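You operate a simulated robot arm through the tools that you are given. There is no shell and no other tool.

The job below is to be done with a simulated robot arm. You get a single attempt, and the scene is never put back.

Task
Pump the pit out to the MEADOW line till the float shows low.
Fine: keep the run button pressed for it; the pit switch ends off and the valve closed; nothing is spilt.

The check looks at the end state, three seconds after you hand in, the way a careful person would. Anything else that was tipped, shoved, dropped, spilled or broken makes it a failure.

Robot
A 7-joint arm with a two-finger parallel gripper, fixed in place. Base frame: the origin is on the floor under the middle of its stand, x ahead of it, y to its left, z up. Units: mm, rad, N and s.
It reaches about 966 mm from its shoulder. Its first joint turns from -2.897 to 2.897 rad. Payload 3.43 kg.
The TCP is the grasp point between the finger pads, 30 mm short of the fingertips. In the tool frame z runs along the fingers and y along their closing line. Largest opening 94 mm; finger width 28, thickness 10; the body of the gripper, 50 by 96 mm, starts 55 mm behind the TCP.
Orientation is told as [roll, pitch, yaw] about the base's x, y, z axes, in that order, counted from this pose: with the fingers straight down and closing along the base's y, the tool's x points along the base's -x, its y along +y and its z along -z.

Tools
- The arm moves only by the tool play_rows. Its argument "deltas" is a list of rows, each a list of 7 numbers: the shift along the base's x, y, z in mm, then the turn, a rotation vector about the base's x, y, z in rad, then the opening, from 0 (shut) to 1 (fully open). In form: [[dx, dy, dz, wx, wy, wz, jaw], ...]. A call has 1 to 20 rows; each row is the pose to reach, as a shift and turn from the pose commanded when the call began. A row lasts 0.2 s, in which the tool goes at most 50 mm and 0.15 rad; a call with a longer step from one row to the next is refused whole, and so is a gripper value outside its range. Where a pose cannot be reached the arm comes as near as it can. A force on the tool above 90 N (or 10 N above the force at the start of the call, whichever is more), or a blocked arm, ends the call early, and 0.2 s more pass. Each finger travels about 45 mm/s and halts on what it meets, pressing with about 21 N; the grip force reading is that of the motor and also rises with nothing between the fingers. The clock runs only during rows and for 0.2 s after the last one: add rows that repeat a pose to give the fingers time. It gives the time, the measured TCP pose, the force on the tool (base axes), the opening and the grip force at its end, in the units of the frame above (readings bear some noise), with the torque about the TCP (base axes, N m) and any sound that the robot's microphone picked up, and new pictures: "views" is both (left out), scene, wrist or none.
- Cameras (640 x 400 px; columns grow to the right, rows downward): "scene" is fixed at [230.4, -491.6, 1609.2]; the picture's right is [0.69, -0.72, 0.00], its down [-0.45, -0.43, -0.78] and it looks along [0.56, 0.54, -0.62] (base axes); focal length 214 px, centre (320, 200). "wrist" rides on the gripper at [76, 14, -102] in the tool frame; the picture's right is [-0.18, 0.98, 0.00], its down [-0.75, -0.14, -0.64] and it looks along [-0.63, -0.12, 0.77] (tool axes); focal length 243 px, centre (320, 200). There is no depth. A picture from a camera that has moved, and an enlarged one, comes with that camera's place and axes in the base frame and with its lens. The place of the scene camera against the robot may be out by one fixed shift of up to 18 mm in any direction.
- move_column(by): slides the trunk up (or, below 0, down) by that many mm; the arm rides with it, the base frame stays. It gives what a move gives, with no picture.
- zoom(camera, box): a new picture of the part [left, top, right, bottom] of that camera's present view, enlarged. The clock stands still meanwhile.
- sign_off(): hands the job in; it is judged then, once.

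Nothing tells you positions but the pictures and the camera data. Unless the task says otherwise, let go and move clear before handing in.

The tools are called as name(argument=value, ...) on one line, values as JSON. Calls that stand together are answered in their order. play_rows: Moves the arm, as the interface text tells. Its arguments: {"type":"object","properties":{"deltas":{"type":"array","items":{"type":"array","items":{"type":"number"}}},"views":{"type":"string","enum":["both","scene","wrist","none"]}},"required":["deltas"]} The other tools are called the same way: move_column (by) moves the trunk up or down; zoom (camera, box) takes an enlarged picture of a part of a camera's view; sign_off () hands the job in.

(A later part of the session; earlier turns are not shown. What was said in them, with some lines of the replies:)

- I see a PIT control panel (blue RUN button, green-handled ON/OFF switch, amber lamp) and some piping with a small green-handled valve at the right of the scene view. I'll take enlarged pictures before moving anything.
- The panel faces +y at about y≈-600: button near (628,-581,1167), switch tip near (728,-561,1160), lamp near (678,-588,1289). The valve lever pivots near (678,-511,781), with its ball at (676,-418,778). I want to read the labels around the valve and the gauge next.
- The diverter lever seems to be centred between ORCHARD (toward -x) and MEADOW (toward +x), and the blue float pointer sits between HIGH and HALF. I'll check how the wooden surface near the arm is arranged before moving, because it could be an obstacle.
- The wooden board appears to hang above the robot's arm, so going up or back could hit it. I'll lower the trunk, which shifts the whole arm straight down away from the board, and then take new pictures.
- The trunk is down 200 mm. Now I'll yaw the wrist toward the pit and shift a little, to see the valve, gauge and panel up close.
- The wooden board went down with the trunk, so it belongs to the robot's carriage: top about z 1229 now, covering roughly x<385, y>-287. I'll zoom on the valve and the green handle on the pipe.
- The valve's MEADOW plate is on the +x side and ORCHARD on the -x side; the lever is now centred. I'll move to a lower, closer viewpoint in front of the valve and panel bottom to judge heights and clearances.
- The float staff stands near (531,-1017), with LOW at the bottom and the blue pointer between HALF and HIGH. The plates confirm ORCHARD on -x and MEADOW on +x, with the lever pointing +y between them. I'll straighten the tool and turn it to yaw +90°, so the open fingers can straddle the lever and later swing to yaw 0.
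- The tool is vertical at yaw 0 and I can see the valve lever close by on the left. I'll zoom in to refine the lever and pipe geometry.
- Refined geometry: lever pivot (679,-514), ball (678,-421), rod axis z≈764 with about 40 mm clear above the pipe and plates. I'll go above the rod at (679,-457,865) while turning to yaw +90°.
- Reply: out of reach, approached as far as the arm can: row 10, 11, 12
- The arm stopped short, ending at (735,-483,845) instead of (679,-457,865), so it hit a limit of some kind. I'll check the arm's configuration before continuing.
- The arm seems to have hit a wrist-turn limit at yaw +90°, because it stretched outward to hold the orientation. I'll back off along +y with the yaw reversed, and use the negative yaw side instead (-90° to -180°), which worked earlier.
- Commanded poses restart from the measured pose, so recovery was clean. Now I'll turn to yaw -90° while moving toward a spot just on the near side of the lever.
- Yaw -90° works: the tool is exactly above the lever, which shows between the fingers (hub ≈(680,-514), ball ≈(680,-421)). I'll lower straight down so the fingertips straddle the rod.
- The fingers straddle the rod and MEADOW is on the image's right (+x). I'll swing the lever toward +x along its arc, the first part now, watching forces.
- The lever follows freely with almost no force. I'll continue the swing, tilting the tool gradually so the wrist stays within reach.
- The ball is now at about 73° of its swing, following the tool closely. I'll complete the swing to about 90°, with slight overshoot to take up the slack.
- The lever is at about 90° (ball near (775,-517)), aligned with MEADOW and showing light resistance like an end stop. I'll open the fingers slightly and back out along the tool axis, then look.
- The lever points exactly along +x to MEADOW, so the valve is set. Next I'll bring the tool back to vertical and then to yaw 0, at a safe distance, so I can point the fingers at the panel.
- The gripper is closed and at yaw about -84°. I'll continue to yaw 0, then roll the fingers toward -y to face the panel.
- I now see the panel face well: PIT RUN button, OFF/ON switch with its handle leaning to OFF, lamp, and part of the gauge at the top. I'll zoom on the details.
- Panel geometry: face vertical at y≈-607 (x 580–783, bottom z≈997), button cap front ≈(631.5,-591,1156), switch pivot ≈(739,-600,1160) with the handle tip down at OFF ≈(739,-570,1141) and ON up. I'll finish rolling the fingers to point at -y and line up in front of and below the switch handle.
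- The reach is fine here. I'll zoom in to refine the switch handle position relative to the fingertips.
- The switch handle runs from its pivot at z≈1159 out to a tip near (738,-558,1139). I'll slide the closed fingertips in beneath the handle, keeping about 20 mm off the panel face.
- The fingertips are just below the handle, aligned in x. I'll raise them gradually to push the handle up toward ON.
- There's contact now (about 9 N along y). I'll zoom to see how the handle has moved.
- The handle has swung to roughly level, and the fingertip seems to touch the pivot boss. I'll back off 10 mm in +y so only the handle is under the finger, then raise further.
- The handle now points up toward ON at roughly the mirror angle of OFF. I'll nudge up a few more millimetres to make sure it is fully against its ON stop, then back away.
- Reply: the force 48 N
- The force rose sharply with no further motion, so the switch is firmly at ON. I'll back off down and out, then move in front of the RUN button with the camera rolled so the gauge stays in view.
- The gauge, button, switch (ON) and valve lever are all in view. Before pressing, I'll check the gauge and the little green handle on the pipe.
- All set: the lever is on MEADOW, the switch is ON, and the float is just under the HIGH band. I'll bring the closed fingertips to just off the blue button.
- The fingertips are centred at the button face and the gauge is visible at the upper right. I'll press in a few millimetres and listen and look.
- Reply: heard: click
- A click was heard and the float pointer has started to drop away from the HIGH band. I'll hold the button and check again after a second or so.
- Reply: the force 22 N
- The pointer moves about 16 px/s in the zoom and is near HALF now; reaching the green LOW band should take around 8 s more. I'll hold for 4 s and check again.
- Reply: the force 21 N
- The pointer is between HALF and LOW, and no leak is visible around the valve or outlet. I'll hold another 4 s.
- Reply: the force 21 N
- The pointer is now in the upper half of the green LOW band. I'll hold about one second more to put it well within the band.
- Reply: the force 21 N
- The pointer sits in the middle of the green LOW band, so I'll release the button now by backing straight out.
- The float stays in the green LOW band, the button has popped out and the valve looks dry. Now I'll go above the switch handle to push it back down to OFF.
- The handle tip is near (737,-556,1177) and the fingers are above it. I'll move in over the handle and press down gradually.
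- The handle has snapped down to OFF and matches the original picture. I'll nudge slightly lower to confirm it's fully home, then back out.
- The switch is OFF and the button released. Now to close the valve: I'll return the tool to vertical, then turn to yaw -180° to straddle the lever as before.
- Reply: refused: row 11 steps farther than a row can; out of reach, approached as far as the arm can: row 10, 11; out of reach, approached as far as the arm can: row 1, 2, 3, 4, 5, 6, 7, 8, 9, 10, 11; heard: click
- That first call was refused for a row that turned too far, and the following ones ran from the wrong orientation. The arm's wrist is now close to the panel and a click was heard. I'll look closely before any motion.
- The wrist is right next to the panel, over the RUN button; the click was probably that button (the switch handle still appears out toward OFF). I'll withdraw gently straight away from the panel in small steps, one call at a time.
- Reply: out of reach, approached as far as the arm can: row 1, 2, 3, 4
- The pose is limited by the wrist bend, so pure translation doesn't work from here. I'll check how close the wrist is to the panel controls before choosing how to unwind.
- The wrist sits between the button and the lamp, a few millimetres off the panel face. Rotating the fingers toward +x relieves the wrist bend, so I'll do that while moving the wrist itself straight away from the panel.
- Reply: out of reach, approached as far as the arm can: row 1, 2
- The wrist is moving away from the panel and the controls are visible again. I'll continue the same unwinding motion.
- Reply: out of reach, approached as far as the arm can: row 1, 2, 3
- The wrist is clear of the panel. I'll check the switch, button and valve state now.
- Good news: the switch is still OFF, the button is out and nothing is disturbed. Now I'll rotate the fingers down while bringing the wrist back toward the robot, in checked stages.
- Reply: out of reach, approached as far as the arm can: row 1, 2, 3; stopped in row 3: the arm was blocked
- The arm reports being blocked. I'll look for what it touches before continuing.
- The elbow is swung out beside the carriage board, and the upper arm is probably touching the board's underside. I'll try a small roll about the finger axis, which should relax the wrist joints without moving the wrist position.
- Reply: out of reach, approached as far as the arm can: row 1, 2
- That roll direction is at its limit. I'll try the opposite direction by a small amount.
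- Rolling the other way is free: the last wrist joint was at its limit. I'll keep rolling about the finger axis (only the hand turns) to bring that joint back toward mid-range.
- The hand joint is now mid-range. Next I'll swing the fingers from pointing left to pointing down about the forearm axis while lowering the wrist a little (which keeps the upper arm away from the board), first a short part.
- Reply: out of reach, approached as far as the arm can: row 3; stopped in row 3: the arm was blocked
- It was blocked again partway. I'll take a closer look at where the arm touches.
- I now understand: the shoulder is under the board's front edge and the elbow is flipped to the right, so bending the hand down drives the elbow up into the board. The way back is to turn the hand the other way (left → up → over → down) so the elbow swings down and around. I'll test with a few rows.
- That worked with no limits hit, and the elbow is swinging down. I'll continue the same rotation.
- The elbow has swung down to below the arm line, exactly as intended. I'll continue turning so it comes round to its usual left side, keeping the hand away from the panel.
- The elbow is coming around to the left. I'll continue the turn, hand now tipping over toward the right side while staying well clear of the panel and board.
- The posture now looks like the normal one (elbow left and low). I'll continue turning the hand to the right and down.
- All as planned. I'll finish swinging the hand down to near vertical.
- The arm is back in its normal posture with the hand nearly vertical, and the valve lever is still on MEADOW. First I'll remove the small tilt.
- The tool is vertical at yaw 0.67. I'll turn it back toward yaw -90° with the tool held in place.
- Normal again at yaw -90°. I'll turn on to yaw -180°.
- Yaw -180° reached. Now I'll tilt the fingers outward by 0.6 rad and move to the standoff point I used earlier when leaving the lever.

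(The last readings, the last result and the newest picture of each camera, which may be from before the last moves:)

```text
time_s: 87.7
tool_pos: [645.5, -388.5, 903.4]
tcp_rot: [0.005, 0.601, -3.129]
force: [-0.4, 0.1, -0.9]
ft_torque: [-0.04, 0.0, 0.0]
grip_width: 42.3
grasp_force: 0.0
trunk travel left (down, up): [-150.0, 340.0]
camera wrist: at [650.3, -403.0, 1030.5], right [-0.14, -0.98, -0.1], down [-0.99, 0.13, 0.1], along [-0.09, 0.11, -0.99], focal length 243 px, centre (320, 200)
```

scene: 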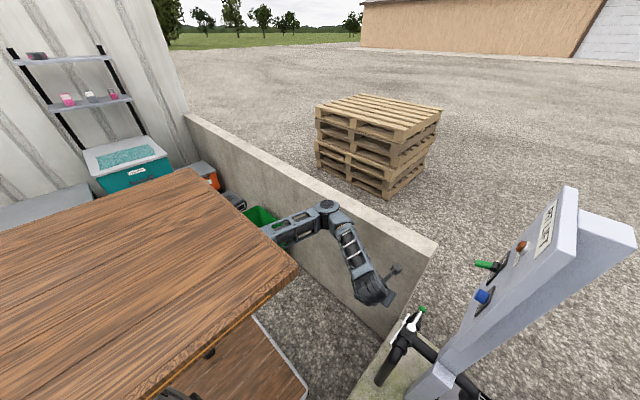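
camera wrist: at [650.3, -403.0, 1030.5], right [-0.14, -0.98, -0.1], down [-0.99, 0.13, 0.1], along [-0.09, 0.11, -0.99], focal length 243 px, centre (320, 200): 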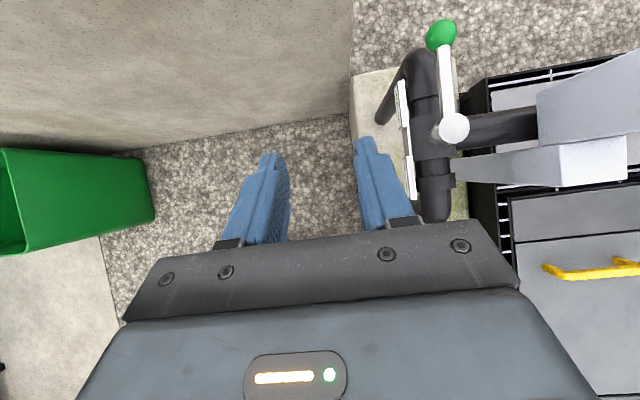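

The lever lies along +x at y≈-514.5. I'll move above it in line with the tool axis and check alignment before straddling.

play_rows(deltas=[[10.5, -41.5, -10.4, 0, 0, 0, 0.45], [20.5, -81.5, -25.4, 0, 0, 0, 0.45], [30.5, -113.5, -44.4, 0, 0, 0, 0.45], [42.5, -126, -66, 0, 0, 0, 0.45]], views="both")

```text
time_s: 88.7
tool_pos: [687.4, -513.2, 838.7]
tcp_rot: [0.005, 0.6, -3.131]
force: [0.5, 0.2, -0.4]
ft_torque: [0.01, 0.0, 0.02]
grip_width: 42.3
grasp_force: 0.0
trunk travel left (down, up): [-150.0, 340.0]
camera wrist: at [693.3, -529.3, 966.2], right [-0.14, -0.98, -0.1], down [-0.99, 0.13, 0.1], along [-0.09, 0.11, -0.99], focal length 243 px, centre (320, 200)
```

scene: 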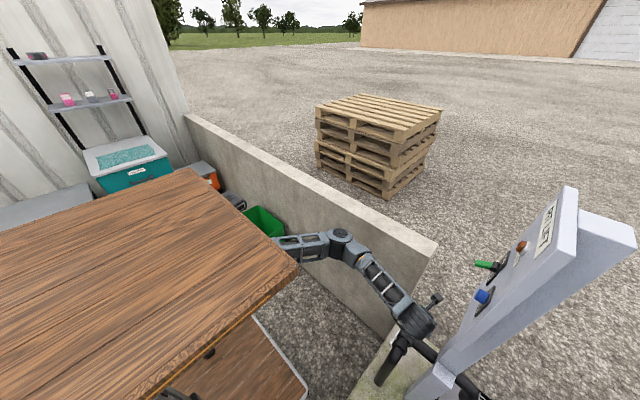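
wrist: 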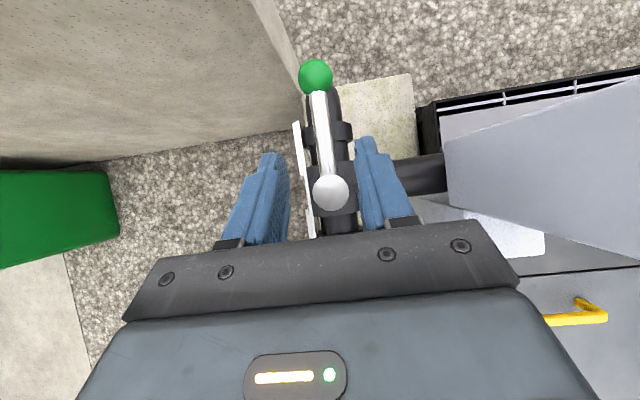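

The lever is centred between the fingers. I'll slide down to straddle it and narrow the gap.

play_rows(deltas=[[13, -1, -20, 0, 0, 0, 0.45], [26, -2, -40, 0, 0, 0, 0.45], [39.5, -2.5, -59.5, 0, 0, 0, 0.45], [39.5, -2.5, -59.5, 0, 0, 0, 0.25], [39.5, -2.5, -59.5, 0, 0, 0, 0.25], [39.5, -2.5, -59.5, 0, 0, 0, 0.25]], views="both")

```text
time_s: 90.1
tool_pos: [728.3, -515.9, 775.3]
tcp_rot: [0.006, 0.601, -3.13]
force: [0.1, -0.1, 0.0]
ft_torque: [0.0, -0.02, 0.02]
grip_width: 23.4
grasp_force: 0.1
trunk travel left (down, up): [-150.0, 340.0]
camera wrist: at [733.8, -531.1, 904.1], right [-0.14, -0.98, -0.1], down [-0.99, 0.13, 0.1], along [-0.09, 0.11, -0.99], focal length 243 px, centre (320, 200)
```

scene: 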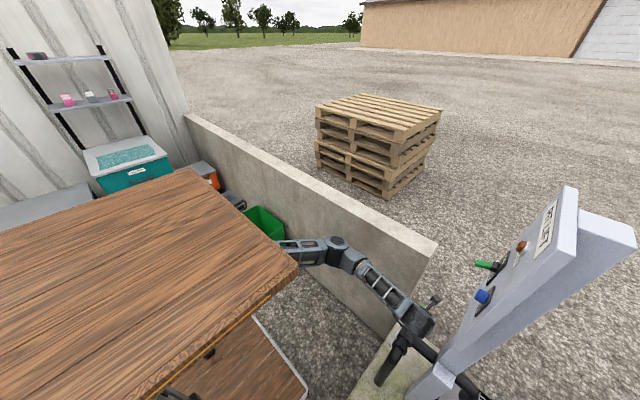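
wrist: 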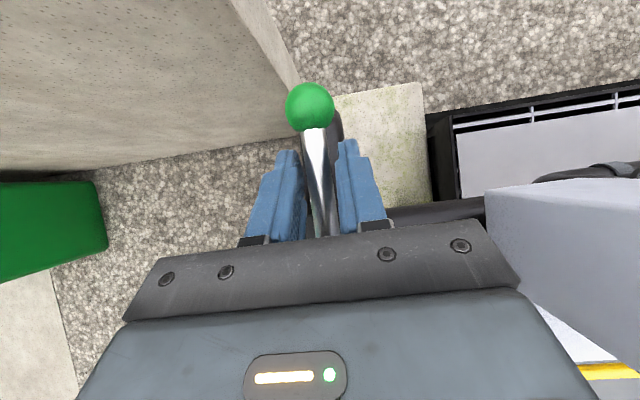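

The lever is straddled. I'll swing it back along the arc toward the centre, the reverse of the opening motion, first half now.

play_rows(deltas=[[1.4, 6.8, 0, -0.0052, 0.0735, 0.12, 0.25], [1.4, 12.8, 0, -0.0184, 0.1399, 0.2396, 0.25], [0.6, 18.8, 0, -0.0397, 0.2053, 0.3587, 0.25], [-1.1, 24.8, 0, -0.0689, 0.2691, 0.4769, 0.25], [-3.5, 30.7, 0, -0.1063, 0.3309, 0.594, 0.25], [-6.8, 36.2, 0, -0.1516, 0.39, 0.7097, 0.25]], views="both")

```text
time_s: 91.5
tool_pos: [721.1, -482.4, 777.7]
tcp_rot: [0.002, 0.189, -2.408]
force: [0.3, -0.3, 0.0]
ft_torque: [-0.04, 0.01, -0.02]
grip_width: 23.6
grasp_force: 0.4
trunk travel left (down, up): [-150.0, 340.0]
camera wrist: at [771.2, -455.8, 892.3], right [0.52, -0.85, -0.03], down [-0.74, -0.47, 0.49], along [-0.43, -0.23, -0.87], focal length 243 px, centre (320, 200)
```

scene: 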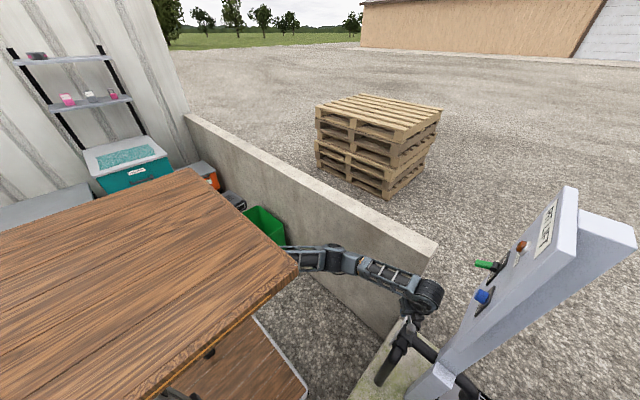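
wrist: 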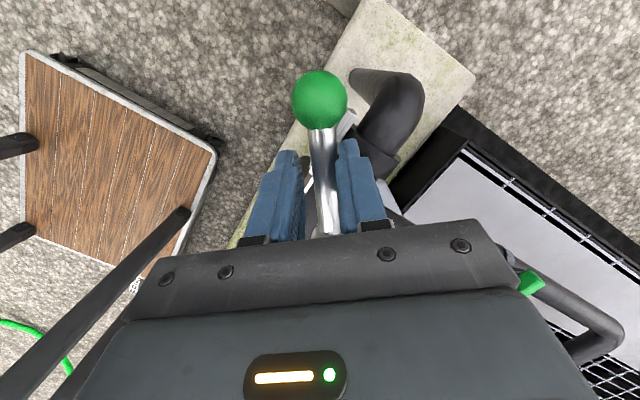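

The lever is following. I'll continue the swing to the centred (closed) position.

play_rows(deltas=[[-4.1, 6.1, 0, -0.048, 0.0474, 0.1199, 0.25], [-8.8, 10.8, 0, -0.1013, 0.0888, 0.2397, 0.25], [-14.1, 14.9, 0, -0.1512, 0.1174, 0.3589, 0.25], [-20.3, 17.6, 0, -0.1587, 0.1085, 0.4785, 0.25], [-26.7, 19.6, 0, -0.1658, 0.0994, 0.5982, 0.25], [-33.3, 20.8, 0, -0.1726, 0.0898, 0.7178, 0.25], [-40, 21.2, 0, -0.1791, 0.08, 0.8374, 0.25]], views="both")

```text
time_s: 93.1
tool_pos: [679.6, -460.0, 777.9]
tcp_rot: [0.003, 0.0, -1.568]
force: [0.1, 0.0, 0.4]
ft_torque: [-0.02, 0.03, -0.01]
grip_width: 23.4
grasp_force: 0.0
trunk travel left (down, up): [-150.0, 340.0]
camera wrist: at [692.9, -385.4, 879.9], right [0.98, -0.18, 0.0], down [-0.14, -0.75, 0.64], along [-0.11, -0.63, -0.77], focal length 243 px, centre (320, 200)
```

scene: 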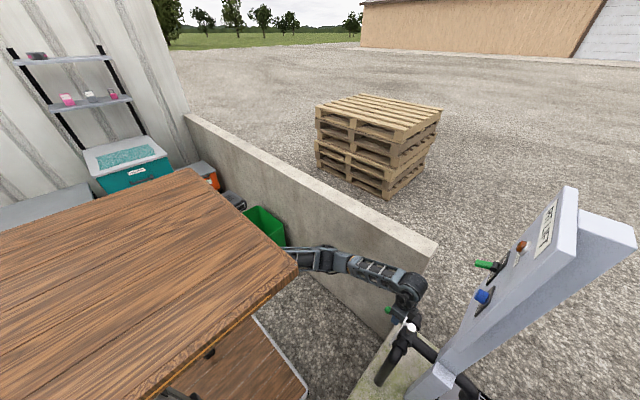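
wrist: 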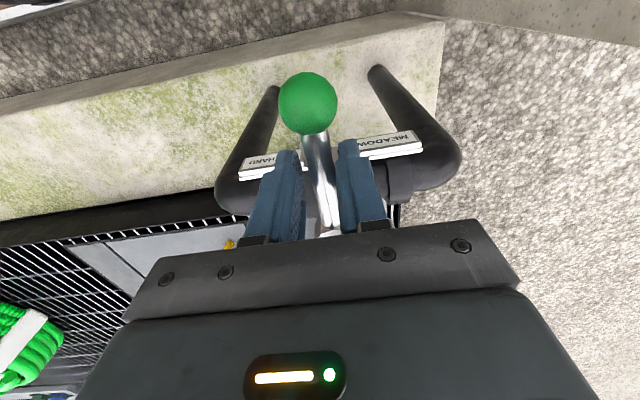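

The ball is back at (680,-421), the same spot as at the start, so the valve is centred and closed. I'll open the fingers and lift straight up.

play_rows(deltas=[[0, 0, 0, 0, 0, 0, 0.35], [0, 0, 0, 0, 0, 0, 0.45], [0, 0, 2, 0, 0, 0, 0.45], [0, 0, 22, 0, 0, 0, 0.45], [0, 0, 50, 0, 0, 0, 0.45], [0, 0, 88, 0, 0, 0, 0.45]], views="both")

```text
time_s: 94.5
tool_pos: [679.5, -460.1, 868.2]
tcp_rot: [0.005, 0.0, -1.568]
force: [-0.3, 0.0, 0.7]
ft_torque: [0.0, -0.01, 0.01]
grip_width: 42.0
grasp_force: 0.2
trunk travel left (down, up): [-150.0, 340.0]
camera wrist: at [693.9, -385.3, 969.9], right [0.98, -0.18, 0.0], down [-0.14, -0.75, 0.64], along [-0.11, -0.63, -0.77], focal length 243 px, centre (320, 200)
```

scene: 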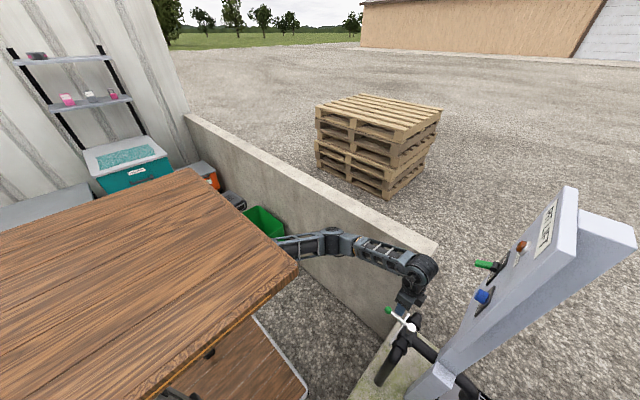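
wrist: 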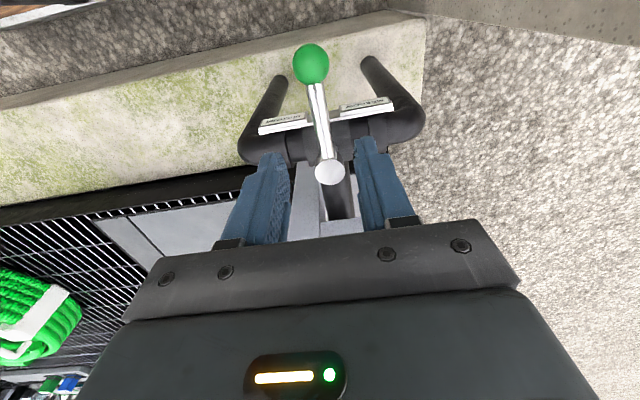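

The valve lever is centred within half a degree. Now I'll retreat clear and take a final look at the gauge, switch and button.

play_rows(deltas=[[-8, 25, 20, 0, 0, 0, 0.45], [-18, 55, 40, 0, 0, 0, 0.45], [-28, 88, 62, 0, 0, 0, 0.45], [-38, 120, 85, 0, 0, 0, 0.45], [-48, 150, 105, 0, 0, 0, 0.45], [-58, 180, 124, 0, 0, 0, 0.45]], views="none")

```text
time_s: 95.9
tool_pos: [621.2, -278.0, 992.6]
tcp_rot: [0.006, -0.001, -1.57]
force: [0.2, -0.2, -0.6]
ft_torque: [0.0, -0.02, -0.01]
grip_width: 42.4
grasp_force: 0.0
trunk travel left (down, up): [-150.0, 340.0]
```

The tool is clear of the valve. I'll tilt the camera up, as I did earlier, to see the gauge and panel.

play_rows(deltas=[[0, 10, 0, -0.13, 0, 0, 0.45], [0, 20, 0, -0.26, 0, 0, 0.45], [0, 30, 0, -0.39, 0, 0, 0.45], [0, 38, 0, -0.5, 0, 0, 0.45]], views="both")

zoom(camera="wrist", box=[240, 130, 400, 240])

zoom(camera="scene", box=[360, 200, 560, 400])

zoom(camera="wrist", box=[270, 60, 450, 170])

```text
time_s: 96.9
tool_pos: [620.1, -242.6, 992.7]
tcp_rot: [0.007, -0.501, -1.57]
force: [-0.1, -0.5, -0.2]
ft_torque: [-0.01, 0.03, -0.02]
grip_width: 42.3
grasp_force: 0.1
trunk travel left (down, up): [-150.0, 340.0]
camera wrist: at [635.6, -127.6, 1045.4], right [0.98, -0.16, 0.09], down [-0.14, -0.35, 0.92], along [-0.11, -0.92, -0.37], focal length 243 px, centre (320, 200)
```

scene: 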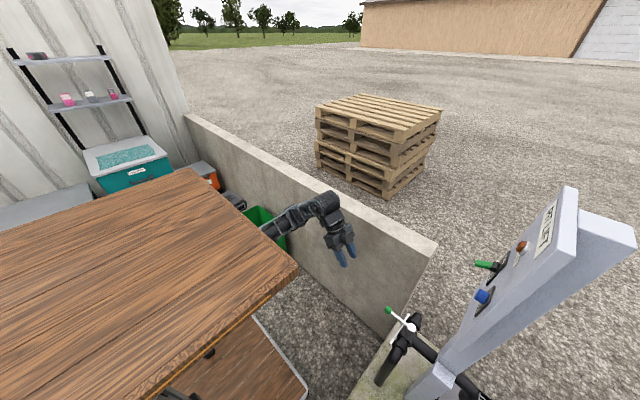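
wrist: 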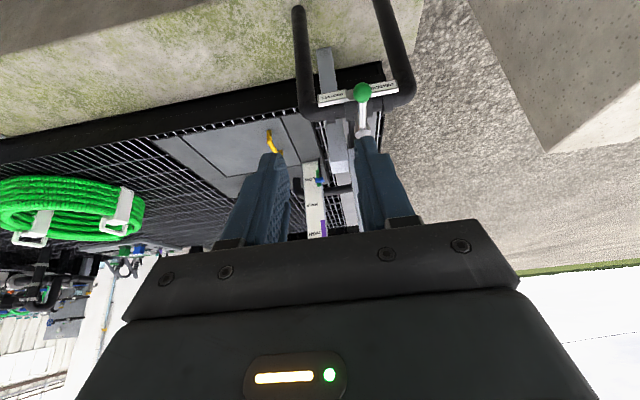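

```text
3.64 times, centred on (320, 185) of wrist
camera zoom: at [635.6, -127.6, 1045.4], right [0.98, -0.16, 0.09], down [-0.14, -0.35, 0.92], along [-0.11, -0.92, -0.37], focal length 882 px, centre (320, 254)
```

zoom: 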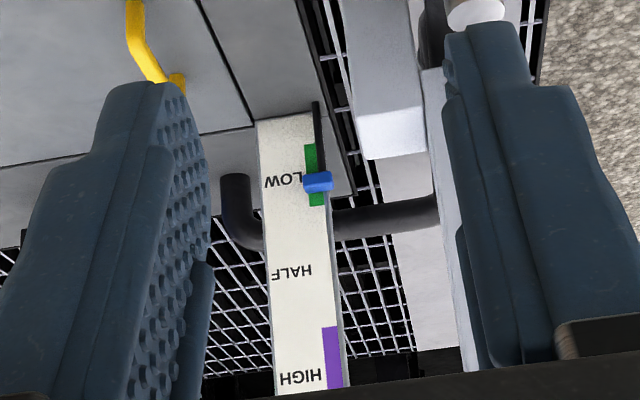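

```text
2.00 times, centred on (460, 300) of scene
camera zoom: at [230.4, -491.6, 1609.2], right [0.69, -0.72, 0.0], down [-0.45, -0.43, -0.78], along [0.56, 0.54, -0.62], focal length 429 px, centre (40, 0)
```

zoom: 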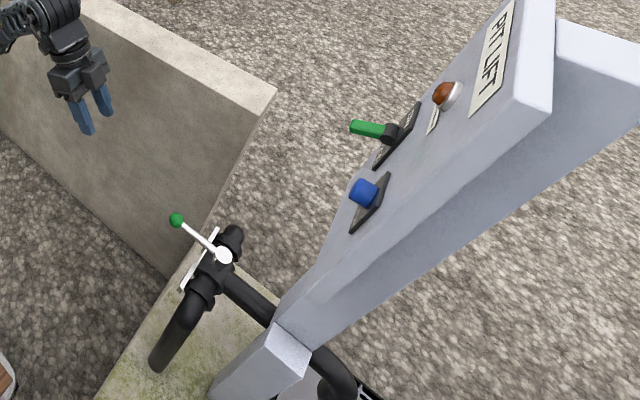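

```text
3.56 times, centred on (360, 115) of wrist
camera zoom: at [635.6, -127.6, 1045.4], right [0.98, -0.16, 0.09], down [-0.14, -0.35, 0.92], along [-0.11, -0.92, -0.37], focal length 863 px, centre (178, 502)
```

zoom: 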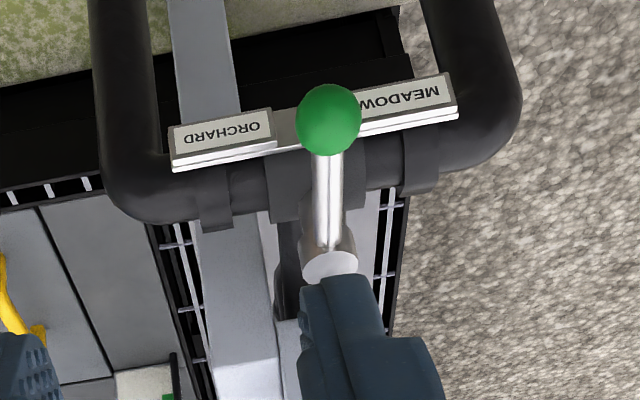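

Final state, from the latest pictures:
- **Float:** the blue pointer sits inside the green LOW band.
- **Switch:** the handle is down at OFF.
- **Run button:** released.
- **Valve:** the lever is centred between ORCHARD and MEADOW, which is closed.
- **Surroundings:** no spill is visible and nothing looks displaced.

The arm is clear of everything, so I'm handing in.

sign_off()

```text
The job is handed in.
```

I pumped the pit out to the MEADOW line until the float showed low, and the job is handed in; I haven't seen the result of the check.

- **Float:** the pointer sits inside the green LOW band, and it held there after pumping stopped.
- **Run button:** I kept it pressed for the whole pump-out, about 12 seconds, and it is now released.
- **Switch:** the pit switch is back at OFF.
- **Valve:** the lever is back in its centred start position between ORCHARD and MEADOW. No plate marks a closed position, so I took the start position as closed.
- **Spills:** none are visible in any picture.

**Mishap after pumping:** one arm move was refused, and I had already sent the next ones, so the arm turned the wrong way. Its wrist came right up against the control panel and a click was heard, most likely the run button being bumped. The switch was already OFF, so the pump should not have run. Afterwards the float was still in the LOW band and the switch, button and valve looked unchanged.

While I worked the arm back out, it was also blocked twice, most likely against the wooden board on its own carriage. Nothing looks moved or damaged.
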